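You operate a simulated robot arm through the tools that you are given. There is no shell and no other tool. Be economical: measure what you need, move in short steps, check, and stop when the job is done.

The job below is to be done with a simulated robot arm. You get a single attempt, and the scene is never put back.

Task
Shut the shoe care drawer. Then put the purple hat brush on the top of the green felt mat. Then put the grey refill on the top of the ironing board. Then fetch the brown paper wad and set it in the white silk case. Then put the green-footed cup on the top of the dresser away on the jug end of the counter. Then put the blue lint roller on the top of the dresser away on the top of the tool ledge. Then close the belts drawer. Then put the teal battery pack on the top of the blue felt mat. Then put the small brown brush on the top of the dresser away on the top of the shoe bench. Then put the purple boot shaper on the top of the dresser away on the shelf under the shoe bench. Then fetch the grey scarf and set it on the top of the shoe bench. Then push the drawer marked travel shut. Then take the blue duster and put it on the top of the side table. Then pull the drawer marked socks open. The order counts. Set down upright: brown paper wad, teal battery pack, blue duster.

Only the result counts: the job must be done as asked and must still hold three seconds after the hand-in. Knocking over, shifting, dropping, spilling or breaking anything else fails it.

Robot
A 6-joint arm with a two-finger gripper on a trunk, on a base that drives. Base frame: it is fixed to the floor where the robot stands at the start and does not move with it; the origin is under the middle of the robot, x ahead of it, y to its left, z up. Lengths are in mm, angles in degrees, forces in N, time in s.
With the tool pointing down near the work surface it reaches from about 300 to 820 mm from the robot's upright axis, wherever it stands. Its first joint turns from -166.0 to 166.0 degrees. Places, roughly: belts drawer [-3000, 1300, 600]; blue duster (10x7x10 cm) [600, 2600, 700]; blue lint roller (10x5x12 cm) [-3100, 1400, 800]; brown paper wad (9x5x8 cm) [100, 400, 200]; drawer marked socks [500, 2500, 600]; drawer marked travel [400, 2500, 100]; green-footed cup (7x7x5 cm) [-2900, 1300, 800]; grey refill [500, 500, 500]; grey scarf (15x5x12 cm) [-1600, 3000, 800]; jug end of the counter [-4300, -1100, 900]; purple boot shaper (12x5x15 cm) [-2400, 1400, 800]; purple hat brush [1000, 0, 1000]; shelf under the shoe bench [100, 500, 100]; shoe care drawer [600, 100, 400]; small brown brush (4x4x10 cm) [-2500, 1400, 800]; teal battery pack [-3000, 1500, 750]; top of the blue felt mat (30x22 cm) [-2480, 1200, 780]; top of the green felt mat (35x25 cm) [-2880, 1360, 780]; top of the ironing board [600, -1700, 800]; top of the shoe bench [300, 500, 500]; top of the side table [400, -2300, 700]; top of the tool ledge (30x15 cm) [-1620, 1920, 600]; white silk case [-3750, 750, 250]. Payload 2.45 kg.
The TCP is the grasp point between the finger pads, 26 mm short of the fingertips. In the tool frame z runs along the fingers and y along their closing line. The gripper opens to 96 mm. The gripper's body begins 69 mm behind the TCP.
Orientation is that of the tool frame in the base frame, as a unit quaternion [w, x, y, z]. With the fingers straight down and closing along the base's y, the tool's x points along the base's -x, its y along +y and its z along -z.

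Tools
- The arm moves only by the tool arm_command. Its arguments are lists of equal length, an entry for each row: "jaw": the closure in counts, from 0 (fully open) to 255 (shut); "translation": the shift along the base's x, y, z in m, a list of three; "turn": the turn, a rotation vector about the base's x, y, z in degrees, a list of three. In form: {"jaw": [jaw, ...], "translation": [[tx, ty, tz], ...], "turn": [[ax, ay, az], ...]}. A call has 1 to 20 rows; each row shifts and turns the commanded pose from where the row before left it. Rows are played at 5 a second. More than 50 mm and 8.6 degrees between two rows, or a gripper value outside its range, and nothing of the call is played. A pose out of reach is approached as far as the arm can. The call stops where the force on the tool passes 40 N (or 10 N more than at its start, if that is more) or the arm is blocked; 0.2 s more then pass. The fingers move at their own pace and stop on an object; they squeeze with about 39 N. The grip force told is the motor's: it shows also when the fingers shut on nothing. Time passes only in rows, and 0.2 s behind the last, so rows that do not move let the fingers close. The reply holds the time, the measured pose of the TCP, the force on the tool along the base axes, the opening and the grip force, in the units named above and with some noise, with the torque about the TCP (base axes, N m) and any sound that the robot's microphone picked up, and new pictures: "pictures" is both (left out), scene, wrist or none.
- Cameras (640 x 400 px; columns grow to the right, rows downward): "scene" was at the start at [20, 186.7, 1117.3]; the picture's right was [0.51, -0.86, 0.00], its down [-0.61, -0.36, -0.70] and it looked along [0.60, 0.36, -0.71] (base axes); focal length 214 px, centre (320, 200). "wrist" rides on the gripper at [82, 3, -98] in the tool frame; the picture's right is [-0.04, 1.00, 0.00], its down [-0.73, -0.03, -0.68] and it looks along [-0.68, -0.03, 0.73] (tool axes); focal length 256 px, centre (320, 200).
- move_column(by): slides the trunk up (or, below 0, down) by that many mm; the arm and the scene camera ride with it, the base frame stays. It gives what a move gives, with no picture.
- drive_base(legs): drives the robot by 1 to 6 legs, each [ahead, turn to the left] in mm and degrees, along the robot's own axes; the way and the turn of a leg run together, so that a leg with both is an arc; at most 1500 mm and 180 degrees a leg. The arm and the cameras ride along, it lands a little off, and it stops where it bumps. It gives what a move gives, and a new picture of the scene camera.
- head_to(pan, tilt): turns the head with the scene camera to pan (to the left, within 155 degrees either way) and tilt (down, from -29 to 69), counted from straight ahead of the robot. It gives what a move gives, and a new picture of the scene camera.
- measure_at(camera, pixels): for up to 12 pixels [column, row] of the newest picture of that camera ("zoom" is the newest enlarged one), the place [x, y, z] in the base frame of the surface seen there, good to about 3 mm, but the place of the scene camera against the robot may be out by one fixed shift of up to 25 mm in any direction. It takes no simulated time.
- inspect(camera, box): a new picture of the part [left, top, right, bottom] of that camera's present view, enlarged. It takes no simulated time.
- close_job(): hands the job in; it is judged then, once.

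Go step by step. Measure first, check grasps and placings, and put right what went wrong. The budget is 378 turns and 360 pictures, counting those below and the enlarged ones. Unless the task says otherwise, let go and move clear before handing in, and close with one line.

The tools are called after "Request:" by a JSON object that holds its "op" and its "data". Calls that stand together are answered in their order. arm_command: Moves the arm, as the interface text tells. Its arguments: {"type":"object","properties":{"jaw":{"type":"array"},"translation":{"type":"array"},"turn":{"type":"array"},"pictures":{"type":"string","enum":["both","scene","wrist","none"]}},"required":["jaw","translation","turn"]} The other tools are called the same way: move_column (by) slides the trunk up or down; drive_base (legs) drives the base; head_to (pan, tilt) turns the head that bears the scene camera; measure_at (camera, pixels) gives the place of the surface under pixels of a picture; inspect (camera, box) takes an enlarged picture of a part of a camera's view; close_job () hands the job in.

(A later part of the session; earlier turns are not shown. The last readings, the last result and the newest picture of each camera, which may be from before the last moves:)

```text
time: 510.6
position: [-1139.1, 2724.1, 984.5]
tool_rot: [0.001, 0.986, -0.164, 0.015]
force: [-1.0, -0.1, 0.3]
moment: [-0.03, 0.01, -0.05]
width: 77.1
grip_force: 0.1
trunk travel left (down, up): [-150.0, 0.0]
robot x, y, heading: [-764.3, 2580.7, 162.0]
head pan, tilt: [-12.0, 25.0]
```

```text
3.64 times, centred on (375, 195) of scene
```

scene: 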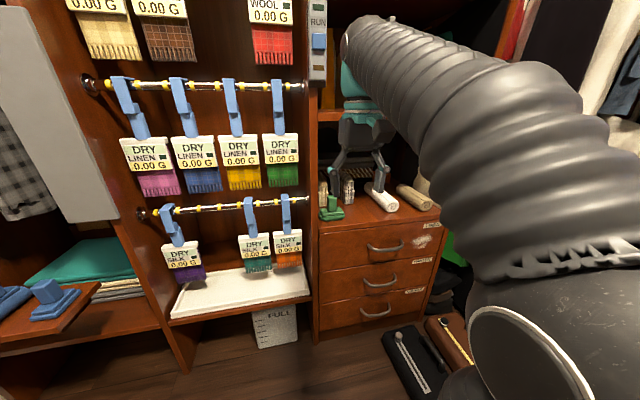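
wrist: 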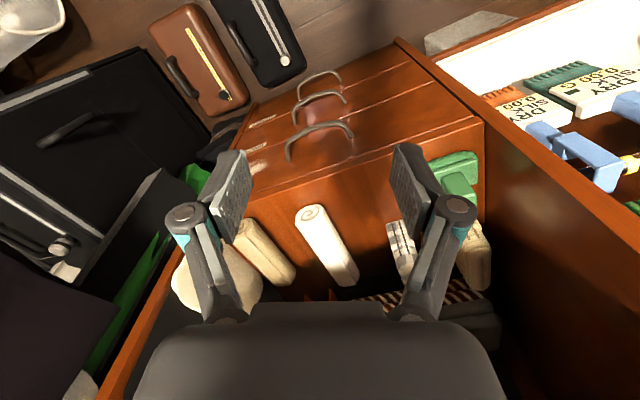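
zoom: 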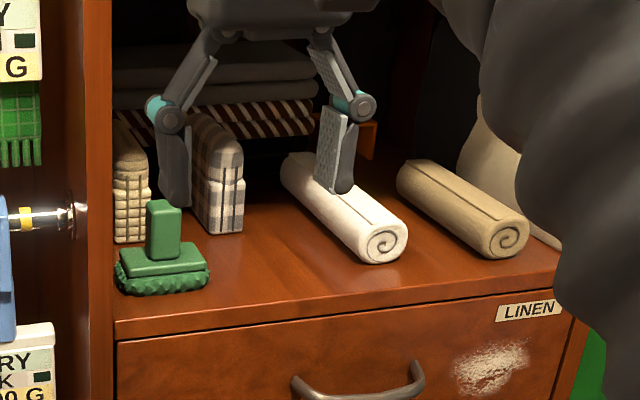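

Request:
{"op": "measure_at", "data": {"camera": "zoom", "pixels": [[225, 205], [205, 225], [240, 225], [225, 150], [225, 175], [200, 170], [240, 160], [215, 125], [130, 200], [150, 235], [300, 215], [290, 180]]}}

```text
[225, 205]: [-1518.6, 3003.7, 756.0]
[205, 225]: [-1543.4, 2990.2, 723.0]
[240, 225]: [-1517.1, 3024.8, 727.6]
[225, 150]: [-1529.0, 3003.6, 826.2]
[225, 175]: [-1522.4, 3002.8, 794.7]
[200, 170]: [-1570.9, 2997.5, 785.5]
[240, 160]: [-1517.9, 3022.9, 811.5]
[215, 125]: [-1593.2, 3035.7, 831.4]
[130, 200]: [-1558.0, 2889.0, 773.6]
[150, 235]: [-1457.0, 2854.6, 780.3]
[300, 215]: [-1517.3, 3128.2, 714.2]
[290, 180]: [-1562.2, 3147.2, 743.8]
```

The grey plaid scarf is at zoom (222,190): front face about (-1513,2991) true, 50 mm wide along v, top z≈815. I'll tilt the tool 60° forward and line up with it outside the cubby.

Request:
{"op": "arm_command", "data": {"jaw": [40, 40, 40, 40, 40, 40, 40, 40, 40], "translation": [[0.0055, 0.0175, -0.018], [0.0055, 0.0175, -0.018], [0.0055, 0.0175, -0.018], [0.0055, 0.0175, -0.018], [0.0055, 0.0175, -0.018], [0.0055, 0.0175, -0.018], [0.0055, 0.0175, -0.018], [0.0055, 0.0175, -0.018], [0, 0, 0]], "turn": [[2.24, 7.16, 0], [2.24, 7.16, 0], [2.24, 7.16, 0], [2.24, 7.16, 0], [2.24, 7.16, 0], [2.24, 7.16, 0], [2.24, 7.16, 0], [2.24, 7.16, 0], [0, 0, 0]]}}

```text
time: 512.3
position: [-1150.5, 2792.1, 849.6]
tool_rot: [-0.008, 0.899, -0.057, -0.435]
force: [-0.8, -0.7, -0.2]
moment: [-0.01, 0.01, 0.0]
width: 80.8
grip_force: 0.2
trunk travel left (down, up): [-150.0, 0.0]
robot x, y, heading: [-763.9, 2587.0, 161.8]
head pan, tilt: [-12.0, 25.0]
stopped in row 8: the arm was blocked; the commanded pose is now the measured one
```

scene: 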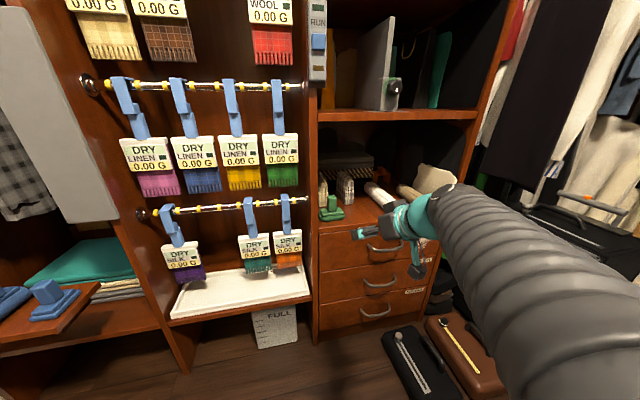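
wrist: 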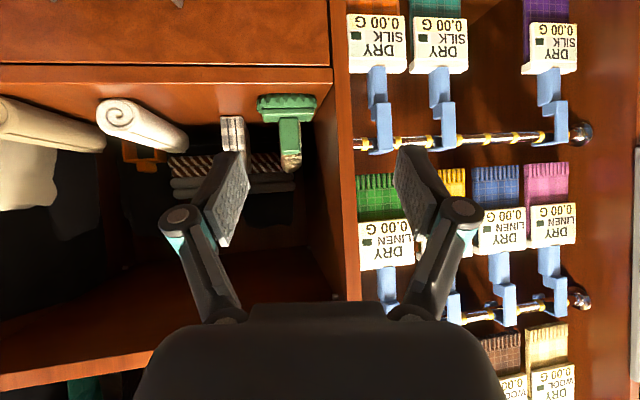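

Request:
{"op": "head_to", "data": {"pan": -60, "tilt": 30}}

```text
time: 513.4
position: [-1150.8, 2792.3, 849.6]
tool_rot: [-0.009, 0.899, -0.057, -0.435]
force: [-0.7, 0.0, -0.5]
moment: [-0.03, 0.03, 0.01]
width: 80.8
grip_force: 0.1
trunk travel left (down, up): [-150.0, 0.0]
robot x, y, heading: [-766.0, 2587.4, 162.2]
head pan, tilt: [-60.0, 30.0]
```

scene: 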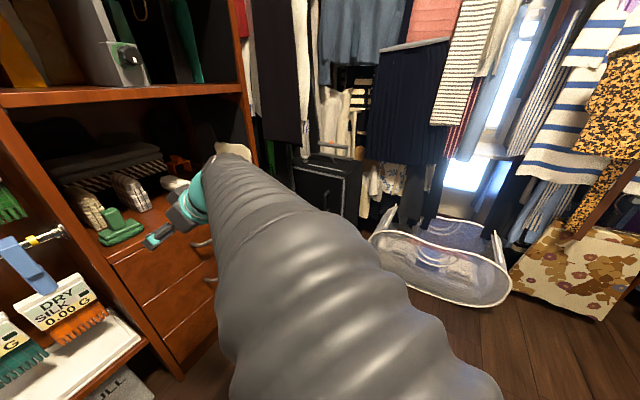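

The arm stalled near a joint limit with the tool yawed about 12° off. I'll correct the yaw and ease the tilt, then check.

Request:
{"op": "arm_command", "data": {"jaw": [40, 40, 40, 40], "translation": [[0, 0, 0], [0, 0, 0], [0, 0, 0], [0, 0, 0]], "turn": [[-0.9, -2.9, -5.7], [-0.9, -2.9, -5.8], [0, 0, 0], [0, 0, 0]], "pictures": "none"}}

Request:
{"op": "move_column", "data": {"by": -100}}

```text
time: 514.4
position: [-1148.9, 2792.9, 848.7]
tool_rot: [-0.042, 0.909, -0.154, -0.386]
force: [-1.0, -0.2, 0.1]
moment: [-0.05, 0.0, 0.0]
width: 80.8
grip_force: 0.1
trunk travel left (down, up): [-150.0, 0.0]
robot x, y, heading: [-766.2, 2587.4, 162.0]
head pan, tilt: [-60.0, 30.0]
```

```text
time: 515.8
position: [-1149.7, 2793.5, 750.0]
tool_rot: [-0.043, 0.909, -0.155, -0.384]
force: [0.5, -1.0, -0.8]
moment: [0.0, 0.0, -0.03]
width: 80.7
grip_force: 0.1
trunk travel left (down, up): [-50.0, 100.0]
robot x, y, heading: [-762.1, 2588.6, 162.3]
head pan, tilt: [-60.0, 30.0]
```

Request:
{"op": "arm_command", "data": {"jaw": [40, 40, 40, 40, 40, 40, 40], "translation": [[0.0, 0.045, 0.01], [-0.02, 0.04, 0.01], [-0.046, 0.0165, 0.01], [-0.046, 0.0165, 0.01], [-0.046, 0.0165, 0.005], [-0.046, 0.0165, 0], [0, 0, 0]], "turn": [[0, 0, 0], [0, 0, 0], [0, 0, 0], [0, 0, 0], [0, 0, 0], [0, 0, 0], [0, 0, 0]], "pictures": "wrist"}}

Request:
{"op": "head_to", "data": {"pan": -12, "tilt": 25}}

```text
time: 517.4
position: [-1355.7, 2946.4, 795.4]
tool_rot: [-0.042, 0.909, -0.154, -0.385]
force: [-0.4, 0.4, -0.2]
moment: [-0.02, 0.05, 0.02]
width: 81.0
grip_force: 0.1
trunk travel left (down, up): [-50.0, 100.0]
robot x, y, heading: [-764.5, 2589.8, 162.1]
head pan, tilt: [-60.0, 30.0]
```

wrist: 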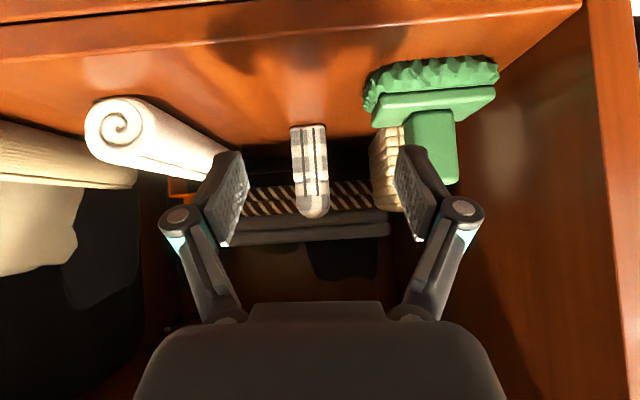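

```text
time: 518.5
position: [-1354.6, 2945.1, 796.0]
tool_rot: [-0.042, 0.909, -0.154, -0.385]
force: [0.1, -0.2, 0.1]
moment: [0.01, -0.02, -0.01]
width: 81.0
grip_force: 0.1
trunk travel left (down, up): [-50.0, 100.0]
robot x, y, heading: [-762.3, 2585.8, 161.9]
head pan, tilt: [-12.0, 25.0]
```

scene: 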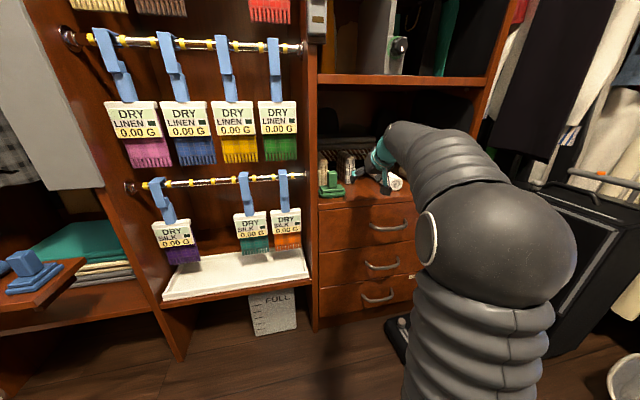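

Request:
{"op": "measure_at", "data": {"camera": "wrist", "pixels": [[310, 150], [293, 150], [327, 150], [312, 190], [313, 208], [308, 128], [222, 160], [385, 160], [375, 95], [300, 215]]}}

```text
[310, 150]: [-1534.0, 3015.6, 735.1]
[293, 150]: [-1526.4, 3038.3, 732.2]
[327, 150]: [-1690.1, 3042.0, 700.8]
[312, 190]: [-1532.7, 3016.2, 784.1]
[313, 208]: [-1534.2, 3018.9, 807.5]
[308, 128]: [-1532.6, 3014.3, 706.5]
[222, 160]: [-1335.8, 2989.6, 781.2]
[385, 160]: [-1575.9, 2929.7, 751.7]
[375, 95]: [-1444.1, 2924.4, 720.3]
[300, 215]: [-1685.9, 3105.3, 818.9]
```

The scarf's front centre is (-1534,3016) and it's lined up between the fingers. I'll slide in and close.

Request:
{"op": "arm_command", "data": {"jaw": [40, 40, 40, 40, 40, 40], "translation": [[-0.044, 0.019, 0], [-0.045, 0.017, -0.002], [-0.045, 0.016, -0.003], [-0.046, 0.016, -0.003], [-0.046, 0.016, -0.003], [0, 0, 0]], "turn": [[0, 0, 0], [0, 0, 0], [0, 0, 0], [0, 0, 0], [0, 0, 0], [0, 0, 0]]}}

```text
time: 519.9
position: [-1557.8, 3017.5, 769.7]
tool_rot: [-0.041, 0.909, -0.154, -0.384]
force: [-0.5, 0.2, -0.3]
moment: [0.01, -0.01, -0.02]
width: 81.1
grip_force: 0.0
out of reach, approached as far as the arm can: row 5
trunk travel left (down, up): [-50.0, 100.0]
robot x, y, heading: [-766.2, 2587.7, 161.9]
head pan, tilt: [-12.0, 25.0]
```

scene: 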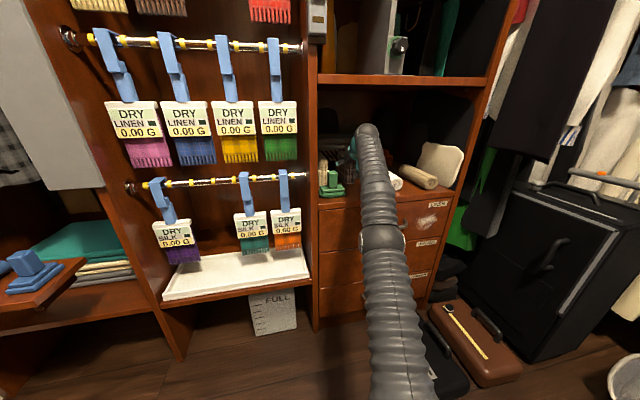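
wrist: 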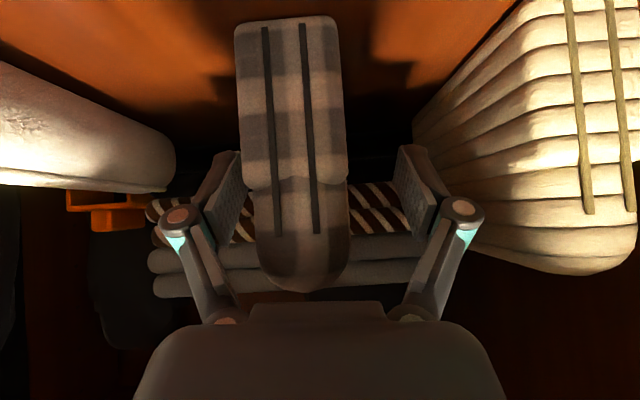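

It's at the reach limit, only 23 mm past the front face. I'll raise a little, centre, and drive the base 30 mm forward to get deeper.

Request:
{"op": "arm_command", "data": {"jaw": [40, 40, 40], "translation": [[0.01, 0.003, 0.007], [0.0, 0.006, 0.008], [0, 0, 0]], "turn": [[0, 0, 0], [0, 0, 0], [0, 0, 0]], "pictures": "none"}}

Request:
{"op": "drive_base", "data": {"legs": [[40, 0]]}}

Request:
{"op": "arm_command", "data": {"jaw": [40], "translation": [[0, 0, 0]], "turn": [[0, 0, 0]], "pictures": "wrist"}}

```text
time: 520.7
position: [-1544.8, 3025.0, 783.3]
tool_rot: [-0.042, 0.909, -0.154, -0.385]
force: [0.3, -0.7, 0.6]
moment: [-0.01, -0.01, 0.02]
width: 81.0
grip_force: 0.0
out of reach, approached as far as the arm can: row 2
trunk travel left (down, up): [-50.0, 100.0]
robot x, y, heading: [-762.5, 2589.5, 162.0]
head pan, tilt: [-12.0, 25.0]
```

```text
time: 521.6
position: [-1584.4, 3037.8, 782.6]
tool_rot: [-0.041, 0.909, -0.154, -0.384]
force: [-1.1, 0.4, -0.1]
moment: [-0.01, -0.01, -0.02]
width: 80.9
grip_force: 0.0
trunk travel left (down, up): [-50.0, 100.0]
robot x, y, heading: [-800.8, 2600.5, 162.0]
head pan, tilt: [-12.0, 25.0]
```

scene: 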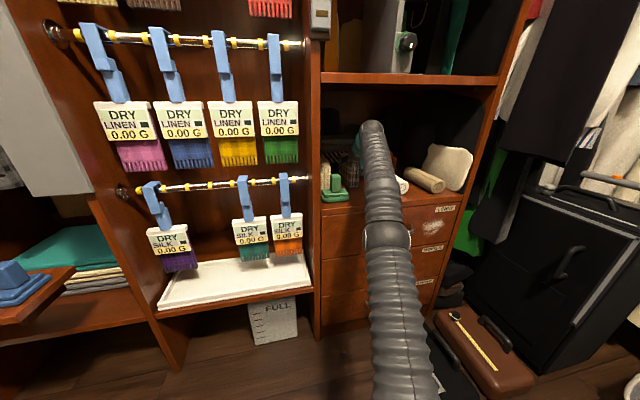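

```text
time: 522.0
position: [-1583.8, 3037.5, 784.4]
tool_rot: [-0.041, 0.909, -0.154, -0.384]
force: [0.0, 0.1, -0.5]
moment: [0.0, -0.03, 0.04]
width: 80.5
grip_force: 0.0
trunk travel left (down, up): [-50.0, 100.0]
robot x, y, heading: [-806.4, 2598.6, 162.1]
head pan, tilt: [-12.0, 25.0]
```

wrist: 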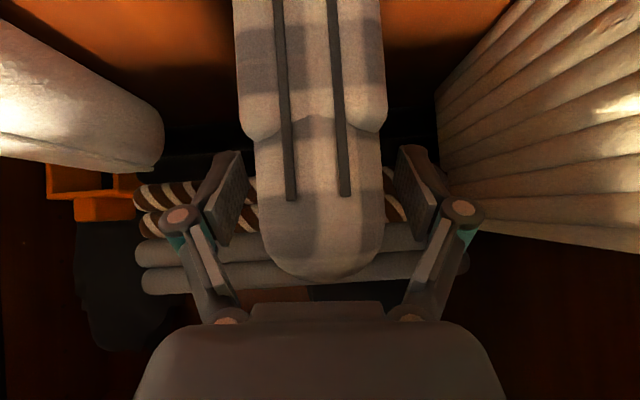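

Request:
{"op": "arm_command", "data": {"jaw": [255, 255, 255, 255], "translation": [[0, 0, 0], [0, 0, 0], [0, 0, 0], [0, 0, 0]], "turn": [[0, 0, 0], [0, 0, 0], [0, 0, 0], [0, 0, 0]], "pictures": "wrist"}}

```text
time: 523.0
position: [-1584.1, 3036.3, 784.4]
tool_rot: [-0.041, 0.909, -0.154, -0.385]
force: [-0.4, 2.1, 4.2]
moment: [0.19, 0.01, 0.22]
width: 44.4
grip_force: 38.8
trunk travel left (down, up): [-50.0, 100.0]
robot x, y, heading: [-807.2, 2599.0, 162.2]
head pan, tilt: [-12.0, 25.0]
```

wrist: 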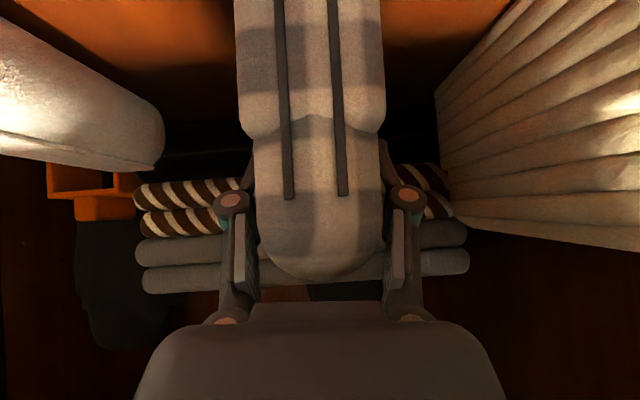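

Gripped at 44 mm. I'll lift slightly and pull straight out.

Request:
{"op": "arm_command", "data": {"jaw": [255, 255, 255, 255, 255, 255, 255, 255], "translation": [[0.005, -0.0015, 0.01], [0.02, -0.006, 0.015], [0.045, -0.014, 0.003], [0.045, -0.014, 0.003], [0.045, -0.014, 0.003], [0.045, -0.014, 0.003], [0.045, -0.014, 0.003], [0.045, -0.014, 0.003]], "turn": [[0, 0, 0], [0, 0, 0], [0, 0, 0], [0, 0, 0], [0, 0, 0], [0, 0, 0], [0, 0, 0], [0, 0, 0]]}}

```text
time: 524.8
position: [-1433.1, 3036.8, 929.5]
tool_rot: [-0.041, 0.91, -0.154, -0.384]
force: [0.9, -0.5, -1.8]
moment: [-0.04, -0.07, 0.0]
width: 44.0
grip_force: 39.3
out of reach, approached as far as the arm can: row 2, 3, 4, 5, 6, 7, 8
trunk travel left (down, up): [-50.0, 100.0]
robot x, y, heading: [-802.9, 2597.7, 162.0]
head pan, tilt: [-12.0, 25.0]
```

scene: 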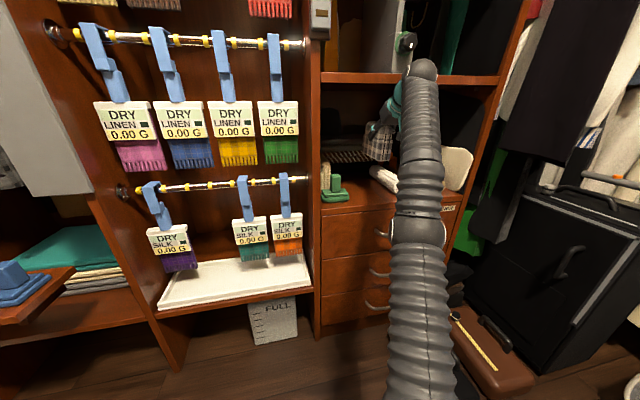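
wrist: 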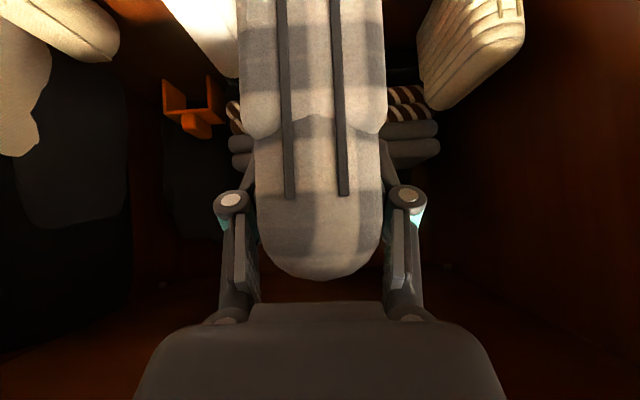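

The arm rode up its reach limit, but nothing was touched. Reversing the base is the cleanest way out of the cubby.

Request:
{"op": "drive_base", "data": {"legs": [[-280, 0]]}}

```text
time: 526.8
position: [-1163.1, 2947.7, 929.7]
tool_rot: [-0.041, 0.91, -0.153, -0.384]
force: [-0.1, -0.2, -1.6]
moment: [0.02, -0.06, -0.01]
width: 44.5
grip_force: 38.9
trunk travel left (down, up): [-50.0, 100.0]
robot x, y, heading: [-533.3, 2511.2, 162.1]
head pan, tilt: [-12.0, 25.0]
```

scene: 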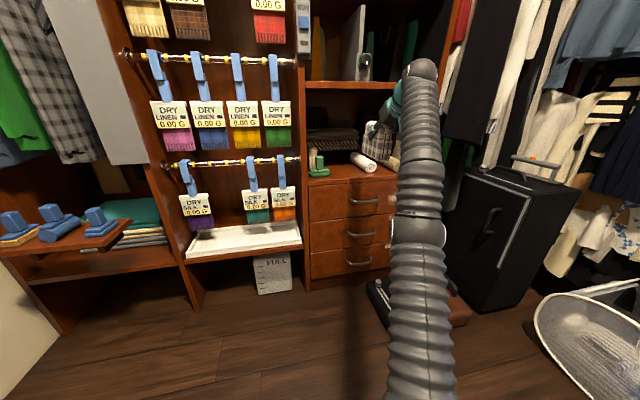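

Request:
{"op": "arm_command", "data": {"jaw": [255, 255, 255, 255, 255, 255, 255], "translation": [[0.037, -0.0256, -0.005], [0.037, -0.0256, -0.005], [0.037, -0.0256, -0.005], [0.037, -0.0256, -0.005], [0.037, -0.0256, 0], [0.037, -0.0256, 0], [0, 0, 0]], "turn": [[0, 0, 0], [0, 0, 0], [0, 0, 0], [0, 0, 0], [0, 0, 0], [0, 0, 0], [0, 0, 0]], "pictures": "wrist"}}

Request:
{"op": "move_column", "data": {"by": 100}}

```text
time: 528.4
position: [-1057.3, 2891.5, 1024.2]
tool_rot: [-0.04, 0.91, -0.154, -0.383]
force: [-0.4, 0.2, -1.0]
moment: [-0.05, -0.01, -0.01]
width: 44.3
grip_force: 38.7
out of reach, approached as far as the arm can: row 1, 2, 3, 4, 5, 6
trunk travel left (down, up): [-50.0, 100.0]
robot x, y, heading: [-533.4, 2512.4, 162.0]
head pan, tilt: [-12.0, 25.0]
```

wrist: 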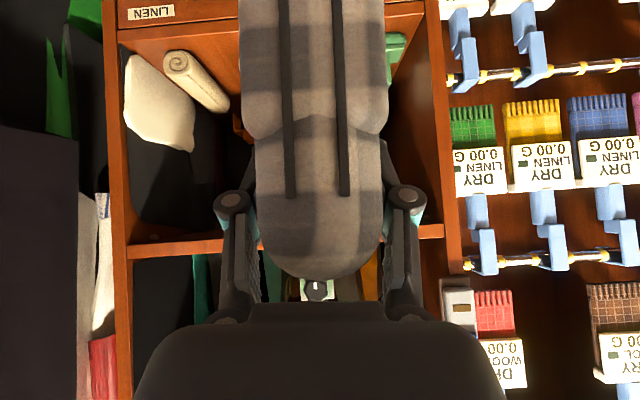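

```text
time: 529.7
position: [-1057.8, 2891.7, 1124.3]
tool_rot: [-0.041, 0.91, -0.154, -0.383]
force: [-0.1, -0.3, -1.7]
moment: [-0.02, -0.02, 0.02]
width: 44.2
grip_force: 39.0
trunk travel left (down, up): [-150.0, 0.0]
robot x, y, heading: [-534.8, 2508.7, 162.5]
head pan, tilt: [-12.0, 25.0]
```

The wrist bend limits retraction while tilted. I'll un-tilt the tool for carrying, since the scarf may lean in transit, and pull in.

Request:
{"op": "arm_command", "data": {"jaw": [255, 255, 255, 255, 255, 255, 255, 255, 255], "translation": [[0.0, 0, -0.01], [0.015, -0.01, -0.02], [0.025, -0.018, -0.025], [0.03, -0.02, -0.025], [0.03, -0.02, -0.025], [0.03, -0.02, -0.02], [0.03, -0.02, -0.01], [0.03, -0.02, 0], [0, 0, 0]], "turn": [[-2.24, -7.16, 0], [-2.24, -7.16, 0], [-2.24, -7.16, 0], [-2.24, -7.16, 0], [-2.24, -7.16, 0], [-2.24, -7.16, 0], [0, 0, 0], [0, 0, 0], [0, 0, 0]]}}

```text
time: 531.7
position: [-898.7, 2782.5, 962.8]
tool_rot: [0.011, 0.985, -0.171, -0.005]
force: [-0.8, 0.0, -1.0]
moment: [-0.01, 0.0, -0.01]
width: 44.3
grip_force: 38.8
out of reach, approached as far as the arm can: row 1, 3
trunk travel left (down, up): [-150.0, 0.0]
robot x, y, heading: [-533.6, 2513.1, 162.3]
head pan, tilt: [-12.0, 25.0]
```

scene: 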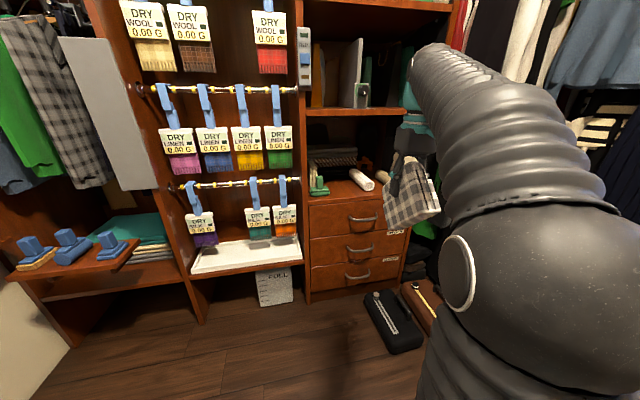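
wrist: 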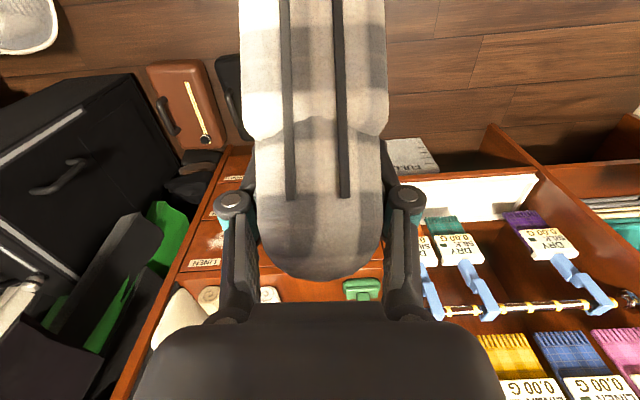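

The scarf is secure. Next I'll drive it to the shoe bench.

Request:
{"op": "drive_base", "data": {"legs": [[0, 90], [1160, 0], [1157, 0], [0, 90], [1410, 0], [0, 90]]}}

Request:
{"op": "head_to", "data": {"pan": 0, "tilt": 50}}

```text
time: 561.2
position: [294.2, 333.8, 961.6]
tool_rot: [-0.005, -0.608, 0.794, 0.01]
force: [-0.4, 0.5, -2.1]
moment: [-0.01, -0.03, -0.03]
width: 44.2
grip_force: 39.2
trunk travel left (down, up): [-150.0, 0.0]
robot x, y, heading: [51.7, -54.2, 76.5]
head pan, tilt: [-12.0, 25.0]
```

scene: 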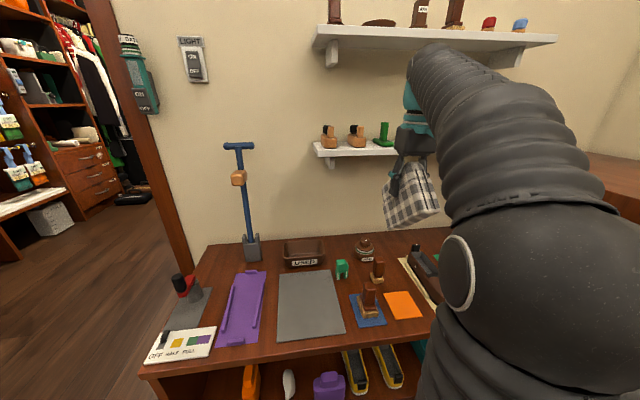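

```text
time: 562.1
position: [295.5, 333.0, 961.2]
tool_rot: [-0.005, -0.607, 0.794, 0.011]
force: [0.4, -0.9, -1.2]
moment: [-0.01, -0.02, 0.0]
width: 44.3
grip_force: 38.8
trunk travel left (down, up): [-150.0, 0.0]
robot x, y, heading: [54.8, -50.0, 76.7]
head pan, tilt: [0.0, 50.0]
```

scene: 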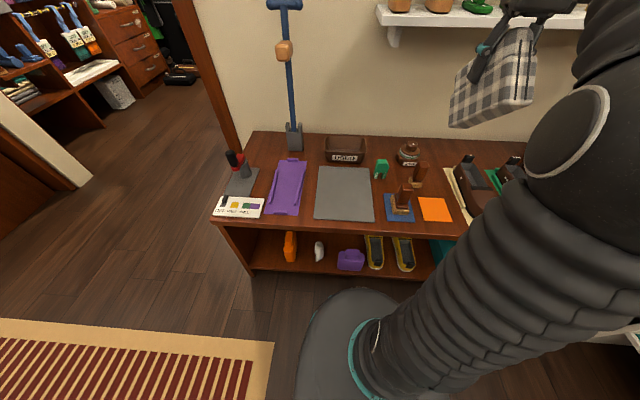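

Request:
{"op": "inspect", "data": {"camera": "scene", "box": [210, 110, 510, 240]}}

Request:
{"op": "measure_at", "data": {"camera": "scene", "pixels": [[262, 150], [278, 155], [288, 155], [248, 142], [312, 160], [308, 145], [318, 150], [310, 175], [390, 180], [400, 165], [440, 180], [430, 160]]}}

```text
2.13 times, centred on (360, 175) of scene
```

zoom: 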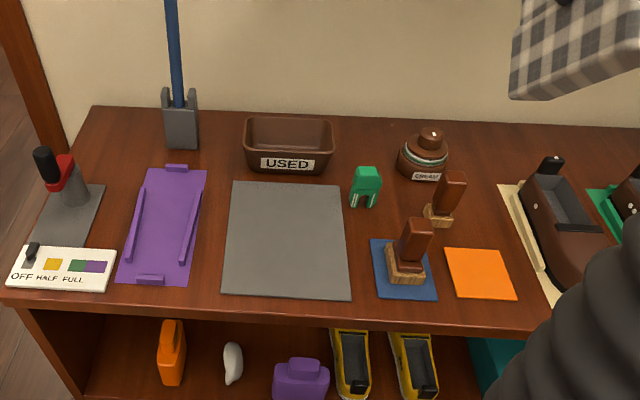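

```text
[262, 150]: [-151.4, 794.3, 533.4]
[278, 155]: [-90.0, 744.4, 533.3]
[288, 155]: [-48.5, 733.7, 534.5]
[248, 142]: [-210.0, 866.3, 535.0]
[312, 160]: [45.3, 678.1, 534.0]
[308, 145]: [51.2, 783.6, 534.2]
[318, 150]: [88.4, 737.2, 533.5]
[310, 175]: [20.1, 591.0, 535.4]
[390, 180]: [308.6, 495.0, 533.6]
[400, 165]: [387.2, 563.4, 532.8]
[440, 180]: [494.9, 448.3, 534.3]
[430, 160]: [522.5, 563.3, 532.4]
```

Request:
{"op": "measure_at", "data": {"camera": "zoom", "pixels": [[500, 187], [520, 240], [455, 222], [463, 190], [449, 160], [478, 150], [480, 190], [450, 245], [505, 245], [490, 215], [470, 125], [512, 160]]}}

```text
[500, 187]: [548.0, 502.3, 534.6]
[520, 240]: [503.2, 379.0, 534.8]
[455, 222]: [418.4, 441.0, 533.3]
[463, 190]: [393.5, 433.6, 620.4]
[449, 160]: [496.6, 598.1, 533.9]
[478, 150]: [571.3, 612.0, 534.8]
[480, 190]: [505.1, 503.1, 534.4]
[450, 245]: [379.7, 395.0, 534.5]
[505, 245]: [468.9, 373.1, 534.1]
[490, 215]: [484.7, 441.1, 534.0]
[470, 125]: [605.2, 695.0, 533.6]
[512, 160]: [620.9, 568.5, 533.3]
```

The bare-wood corridor right of the small brush is free (true u 257–360). I'll shift the base 230 mm east so the arm points straight at it.

Request:
{"op": "drive_base", "data": {"legs": [[0, -94], [230, 0], [0, 90]]}}

Request:
{"op": "arm_command", "data": {"jaw": [255, 255, 255, 255, 255, 255, 255, 255], "translation": [[-0.015, 0.01, -0.015], [-0.015, 0.01, -0.015], [-0.015, 0.01, -0.015], [-0.01, 0.01, -0.015], [0, 0.01, -0.015], [0, 0.01, -0.015], [0, 0, -0.02], [0, 0, 0]], "turn": [[7.2, -2.2, 0], [7.2, -2.2, 0], [7.2, -2.2, 0], [7.2, -2.2, 0], [7.2, -2.2, 0], [7.2, -2.2, 0], [0, 0, 0], [0, 0, 0]]}}

```text
time: 571.6
position: [534.3, 259.9, 961.9]
tool_rot: [-0.006, -0.588, 0.809, 0.01]
force: [-0.1, -0.5, -1.4]
moment: [-0.03, -0.01, -0.04]
width: 44.0
grip_force: 39.8
trunk travel left (down, up): [-150.0, 0.0]
robot x, y, heading: [272.8, -109.6, 73.8]
head pan, tilt: [0.0, 50.0]
```

scene: 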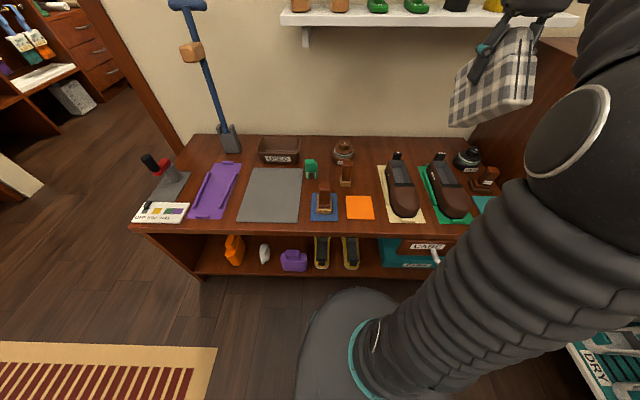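

```text
time: 573.4
position: [479.2, 320.3, 852.8]
tool_rot: [0.303, -0.546, 0.743, 0.242]
force: [-0.6, 0.0, -1.3]
moment: [-0.03, 0.04, -0.03]
width: 44.2
grip_force: 39.0
trunk travel left (down, up): [-150.0, 0.0]
robot x, y, heading: [272.4, -112.9, 73.9]
head pan, tilt: [0.0, 50.0]
```

scene: 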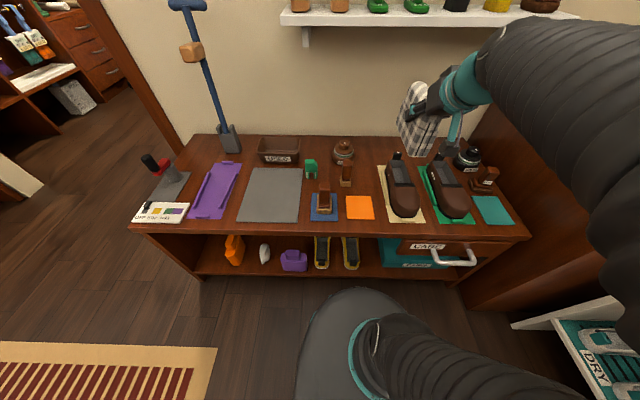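
wrist: 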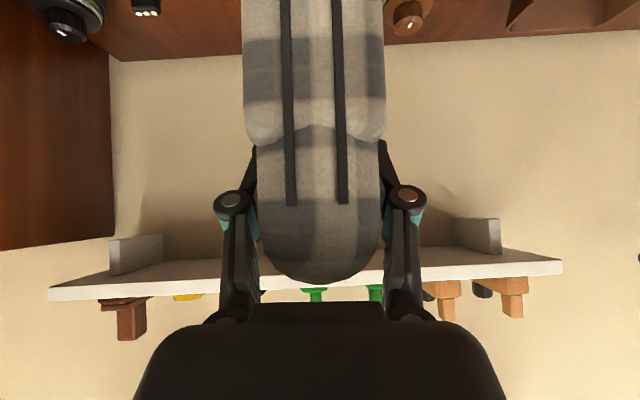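

The scarf is upright again. I'll move it over the corridor and check from the wrist camera.

Request:
{"op": "arm_command", "data": {"jaw": [255, 255, 255, 255, 255, 255], "translation": [[-0.012, 0.02, -0.02], [-0.005, 0.024, -0.03], [0, 0.024, -0.035], [0.001, 0.024, -0.035], [0.001, 0.024, -0.033], [0, 0, 0]], "turn": [[0, 0, -1.2], [0, 0, -1.1], [0, 0, 0], [0, 0, 0], [0, 0, 0], [0, 0, 0]]}}

```text
time: 574.8
position: [462.7, 435.2, 699.0]
tool_rot: [0.307, -0.531, 0.755, 0.234]
force: [0.7, 0.3, -0.9]
moment: [-0.01, 0.0, -0.01]
width: 44.1
grip_force: 39.0
trunk travel left (down, up): [-150.0, 0.0]
robot x, y, heading: [271.9, -112.2, 73.9]
head pan, tilt: [0.0, 50.0]
```

scene: 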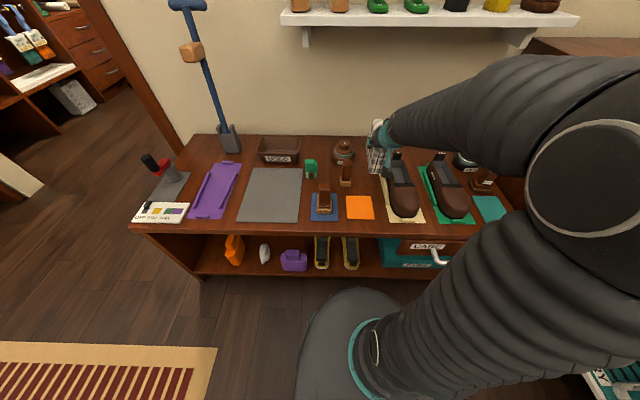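
wrist: 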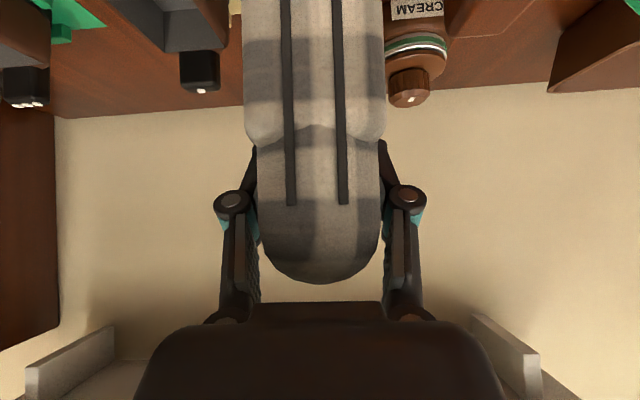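

Request:
{"op": "inspect", "data": {"camera": "scene", "box": [320, 100, 440, 230]}}

Request:
{"op": "measure_at", "data": {"camera": "wrist", "pixels": [[390, 30], [388, 70], [215, 70], [200, 30], [238, 30], [235, 90], [395, 10]]}}

```text
3.08 times, centred on (380, 165) of scene
```

zoom: 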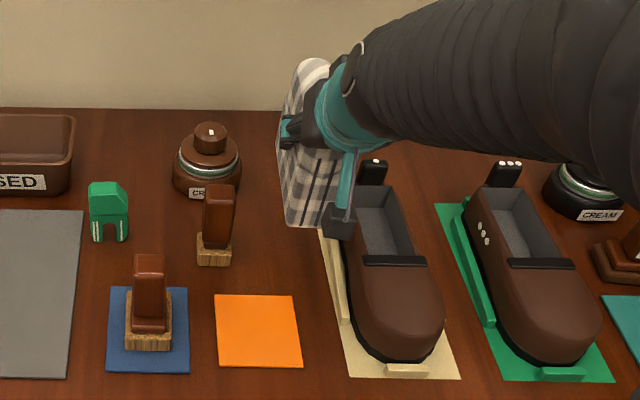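

```text
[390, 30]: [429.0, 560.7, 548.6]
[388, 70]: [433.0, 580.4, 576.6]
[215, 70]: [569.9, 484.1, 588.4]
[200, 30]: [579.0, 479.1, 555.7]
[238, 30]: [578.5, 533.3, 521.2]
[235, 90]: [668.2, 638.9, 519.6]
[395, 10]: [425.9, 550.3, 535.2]
```

Clearances are good: the jar edge is at u 241, the post at 399, and the scarf at 311. I'll lower it.

Request:
{"op": "arm_command", "data": {"jaw": [255, 255, 255, 255, 255, 255], "translation": [[0, 0, -0.03], [0, 0, -0.03], [0, 0, -0.02], [0, 0, -0.008], [0, 0, -0.002], [0, 0, 0]], "turn": [[0, 0, 0], [0, 0, 0], [0, 0, 0], [0, 0, 0], [0, 0, 0], [0, 0, 0]]}}

```text
time: 576.2
position: [460.9, 436.2, 628.4]
tool_rot: [0.307, -0.531, 0.755, 0.234]
force: [0.5, 0.1, -2.0]
moment: [0.0, 0.03, -0.01]
width: 44.2
grip_force: 38.5
out of reach, approached as far as the arm can: row 3, 4
trunk travel left (down, up): [-150.0, 0.0]
robot x, y, heading: [277.2, -112.9, 74.1]
head pan, tilt: [0.0, 50.0]
```

scene: 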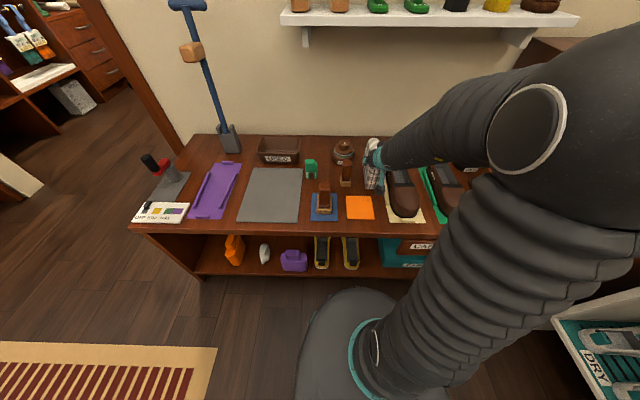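
wrist: 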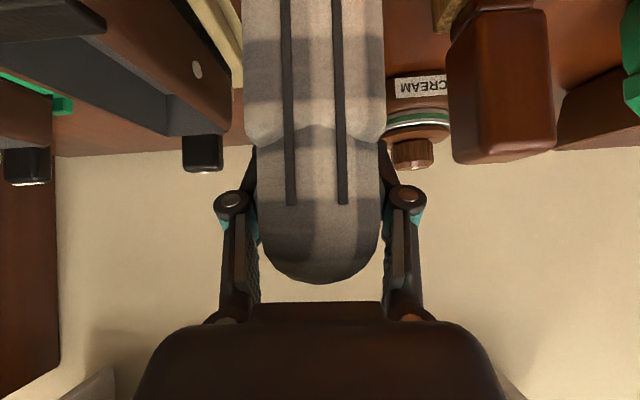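

The wrist limit again, but lowering the trunk keeps the arm posture. I'll use that.

Request:
{"op": "move_column", "data": {"by": -18}}

Request:
{"op": "move_column", "data": {"by": -3}}

```text
time: 576.8
position: [461.0, 436.8, 609.6]
tool_rot: [0.308, -0.531, 0.754, 0.235]
force: [0.1, -0.4, -1.3]
moment: [-0.07, 0.01, -0.01]
width: 44.3
grip_force: 39.0
trunk travel left (down, up): [-132.0, 18.0]
robot x, y, heading: [275.8, -113.4, 73.7]
head pan, tilt: [0.0, 50.0]
```

```text
time: 577.3
position: [461.6, 435.2, 607.0]
tool_rot: [0.307, -0.531, 0.754, 0.234]
force: [-0.9, -0.3, -1.4]
moment: [-0.01, 0.0, 0.02]
width: 44.3
grip_force: 39.4
trunk travel left (down, up): [-129.0, 21.0]
robot x, y, heading: [276.4, -111.9, 73.7]
head pan, tilt: [0.0, 50.0]
```

Request:
{"op": "move_column", "data": {"by": -2}}

Request:
{"op": "move_column", "data": {"by": -2}}

```text
time: 577.9
position: [461.8, 436.0, 604.7]
tool_rot: [0.307, -0.531, 0.754, 0.235]
force: [-0.6, 0.0, -1.5]
moment: [-0.05, 0.02, -0.01]
width: 44.0
grip_force: 39.3
trunk travel left (down, up): [-127.0, 23.0]
robot x, y, heading: [272.3, -112.6, 73.8]
head pan, tilt: [0.0, 50.0]
```

```text
time: 578.4
position: [461.2, 436.1, 603.6]
tool_rot: [0.307, -0.531, 0.754, 0.235]
force: [-0.8, -0.4, -1.1]
moment: [0.02, 0.0, 0.02]
width: 44.4
grip_force: 38.8
trunk travel left (down, up): [-125.0, 25.0]
robot x, y, heading: [274.7, -116.0, 73.9]
head pan, tilt: [0.0, 50.0]
```

Request:
{"op": "move_column", "data": {"by": -1.5}}

Request:
{"op": "move_column", "data": {"by": -1.5}}

Request:
{"op": "inspect", "data": {"camera": "scene", "box": [320, 100, 440, 230]}}

```text
time: 578.9
position: [461.3, 435.3, 601.1]
tool_rot: [0.306, -0.531, 0.754, 0.235]
force: [-0.3, -1.1, 1.6]
moment: [0.17, -0.14, -0.01]
width: 44.2
grip_force: 39.2
trunk travel left (down, up): [-124.0, 26.0]
robot x, y, heading: [272.1, -108.5, 73.9]
head pan, tilt: [0.0, 50.0]
```

```text
time: 579.4
position: [461.0, 436.4, 601.7]
tool_rot: [0.308, -0.53, 0.754, 0.235]
force: [-1.4, -3.5, 13.6]
moment: [-0.09, -0.28, -0.03]
width: 44.3
grip_force: 39.4
trunk travel left (down, up): [-122.0, 28.0]
robot x, y, heading: [276.2, -113.8, 74.0]
head pan, tilt: [0.0, 50.0]
```

```text
3.08 times, centred on (380, 165) of scene
```

zoom: 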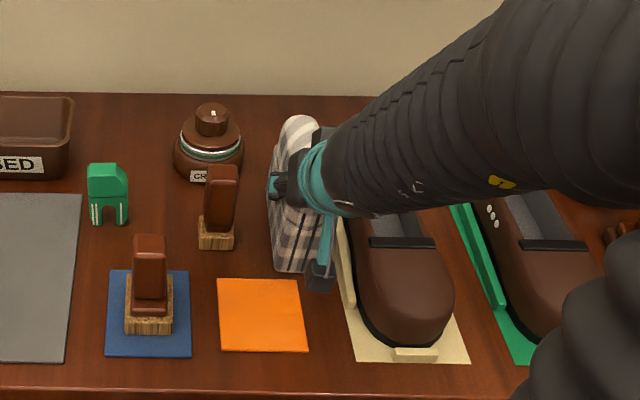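

Contact. I'll open gently, rise straight up, and retreat by the path I came.

Request:
{"op": "arm_command", "data": {"jaw": [200, 120, 95, 95, 95, 95, 95, 95, 95, 95, 95], "translation": [[0, 0, 0], [0, 0, 0], [0, 0, 0], [0, 0, 0.02], [0, 0, 0.03], [0, 0, 0.04], [0, -0.015, 0.035], [0, -0.024, 0.035], [0.005, -0.024, 0.03], [0.01, -0.03, 0.03], [0, 0, 0]], "turn": [[0, 0, 0], [0, 0, 0], [0, 0, 0], [0, 0, 0], [0, 0, 0], [0, 0, 0], [0, 0, 0], [0, 0, 0], [0, 0, 0], [0, 0, 0], [0, 0, 0]]}}

Request:
{"op": "inspect", "data": {"camera": "scene", "box": [320, 100, 440, 230]}}

```text
time: 581.8
position: [473.9, 344.1, 794.4]
tool_rot: [0.306, -0.531, 0.755, 0.235]
force: [0.2, 0.1, 0.1]
moment: [0.03, -0.02, 0.0]
width: 60.0
grip_force: 0.1
out of reach, approached as far as the arm can: row 4, 5
trunk travel left (down, up): [-122.0, 28.0]
robot x, y, heading: [275.4, -110.4, 73.7]
head pan, tilt: [0.0, 50.0]
```

scene: 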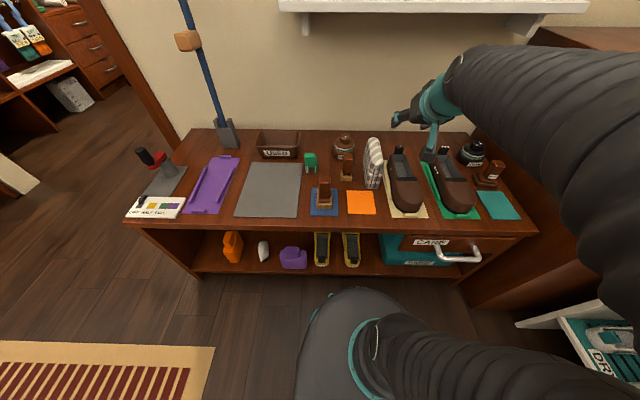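
wrist: 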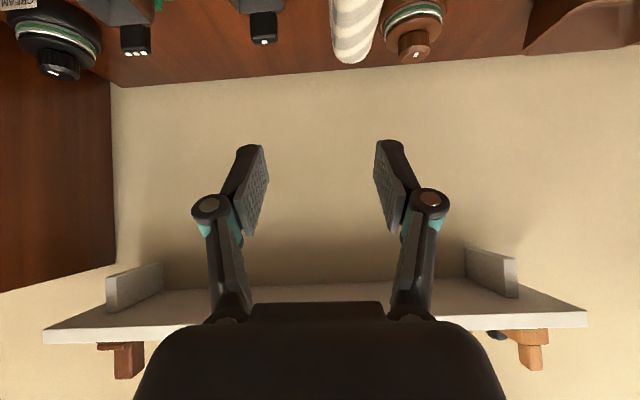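

```text
3.08 times, centred on (380, 165) of scene
```

zoom: 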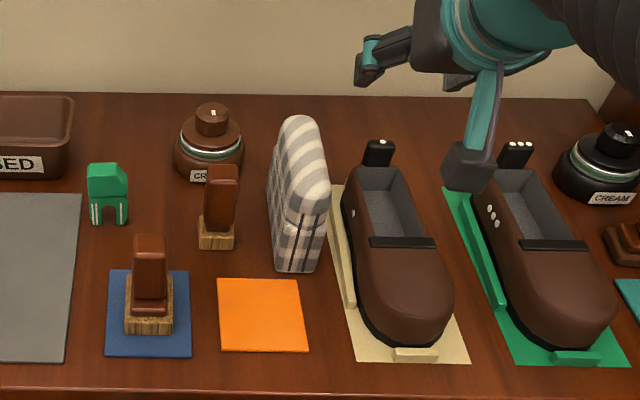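

The scarf stands on the bench. Next is the travel drawer in the closet: I'll level the tool, tuck and drive there.

Request:
{"op": "arm_command", "data": {"jaw": [95, 95, 95, 95, 95, 95, 255, 255], "translation": [[-0.005, -0.015, 0.02], [-0.01, -0.02, 0.025], [-0.01, -0.02, 0.025], [-0.01, -0.02, 0.025], [-0.01, -0.02, 0.025], [-0.01, -0.02, 0.025], [-0.01, -0.01, 0.02], [0, 0, 0]], "turn": [[-7.2, 2.2, 0], [-7.2, 2.2, 0], [-7.2, 2.2, 0], [-7.2, 2.2, 0], [-7.2, 2.2, 0], [-7.2, 2.2, 0], [0, 0, 0], [0, 0, 0]], "pictures": "none"}}

Request:
{"op": "drive_base", "data": {"legs": [[0, 89.5], [1500, 0], [0, -91], [1270, 0], [1240, 0], [0, -90]]}}

Request:
{"op": "head_to", "data": {"pan": 0, "tilt": 40}}

```text
time: 583.6
position: [408.1, 218.6, 957.7]
tool_rot: [0.003, -0.576, 0.817, -0.001]
force: [-0.3, 0.4, -0.2]
moment: [-0.01, -0.02, 0.0]
width: 0.0
grip_force: 28.4
trunk travel left (down, up): [-122.0, 28.0]
robot x, y, heading: [272.3, -114.4, 73.8]
head pan, tilt: [0.0, 50.0]
```

```text
time: 613.9
position: [-41.4, 2478.0, 958.2]
tool_rot: [0.002, 0.184, 0.983, -0.003]
force: [-1.2, 0.8, 0.6]
moment: [-0.01, 0.01, 0.01]
width: 0.0
grip_force: 28.2
trunk travel left (down, up): [-122.0, 28.0]
robot x, y, heading: [-373.2, 2621.0, -17.8]
head pan, tilt: [0.0, 50.0]
```

scene: 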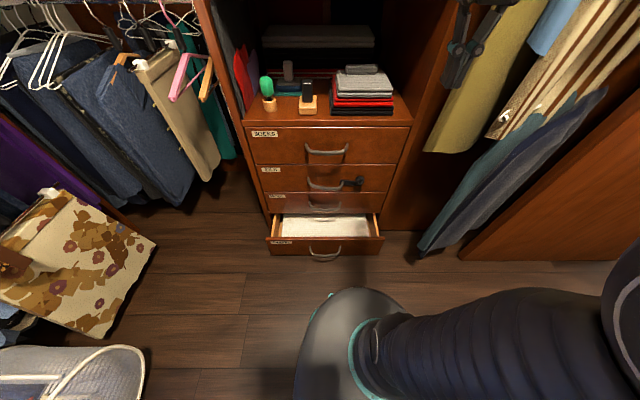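

```text
time: 614.6
position: [-42.6, 2479.9, 958.0]
tool_rot: [0.002, 0.184, 0.983, -0.003]
force: [0.2, -0.9, 0.4]
moment: [0.01, -0.03, -0.04]
width: 0.0
grip_force: 28.5
trunk travel left (down, up): [-122.0, 28.0]
robot x, y, heading: [-370.3, 2624.5, -17.8]
head pan, tilt: [0.0, 40.0]
```

scene: 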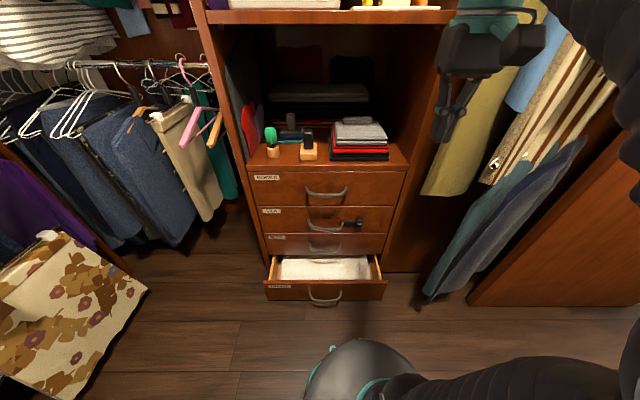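

Request:
{"op": "inspect", "data": {"camera": "scene", "box": [230, 90, 430, 320]}}

Request:
{"op": "measure_at", "data": {"camera": "scene", "pixels": [[325, 302], [309, 292], [341, 292], [268, 290], [384, 290], [325, 262], [327, 195], [325, 250], [292, 125], [290, 140], [360, 223], [335, 225]]}}

```text
1.74 times, centred on (330, 205) of scene
```

zoom: 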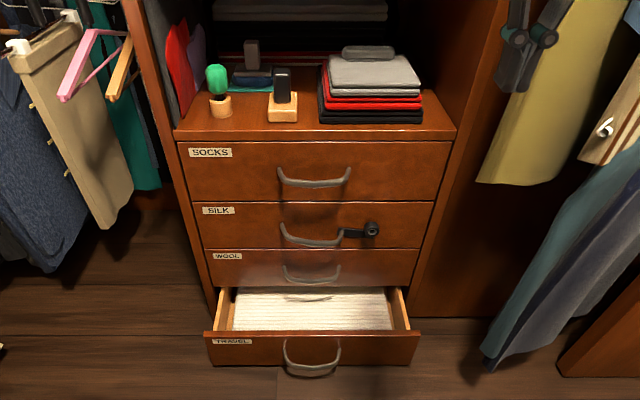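

```text
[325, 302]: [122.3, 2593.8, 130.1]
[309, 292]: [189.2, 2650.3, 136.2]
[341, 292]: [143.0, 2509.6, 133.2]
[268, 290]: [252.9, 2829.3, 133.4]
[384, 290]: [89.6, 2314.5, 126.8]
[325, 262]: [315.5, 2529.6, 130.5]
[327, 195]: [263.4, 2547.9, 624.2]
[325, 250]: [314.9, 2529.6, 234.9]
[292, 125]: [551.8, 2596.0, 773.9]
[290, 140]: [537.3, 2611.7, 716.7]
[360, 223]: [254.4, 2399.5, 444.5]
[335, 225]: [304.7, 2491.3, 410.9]
```

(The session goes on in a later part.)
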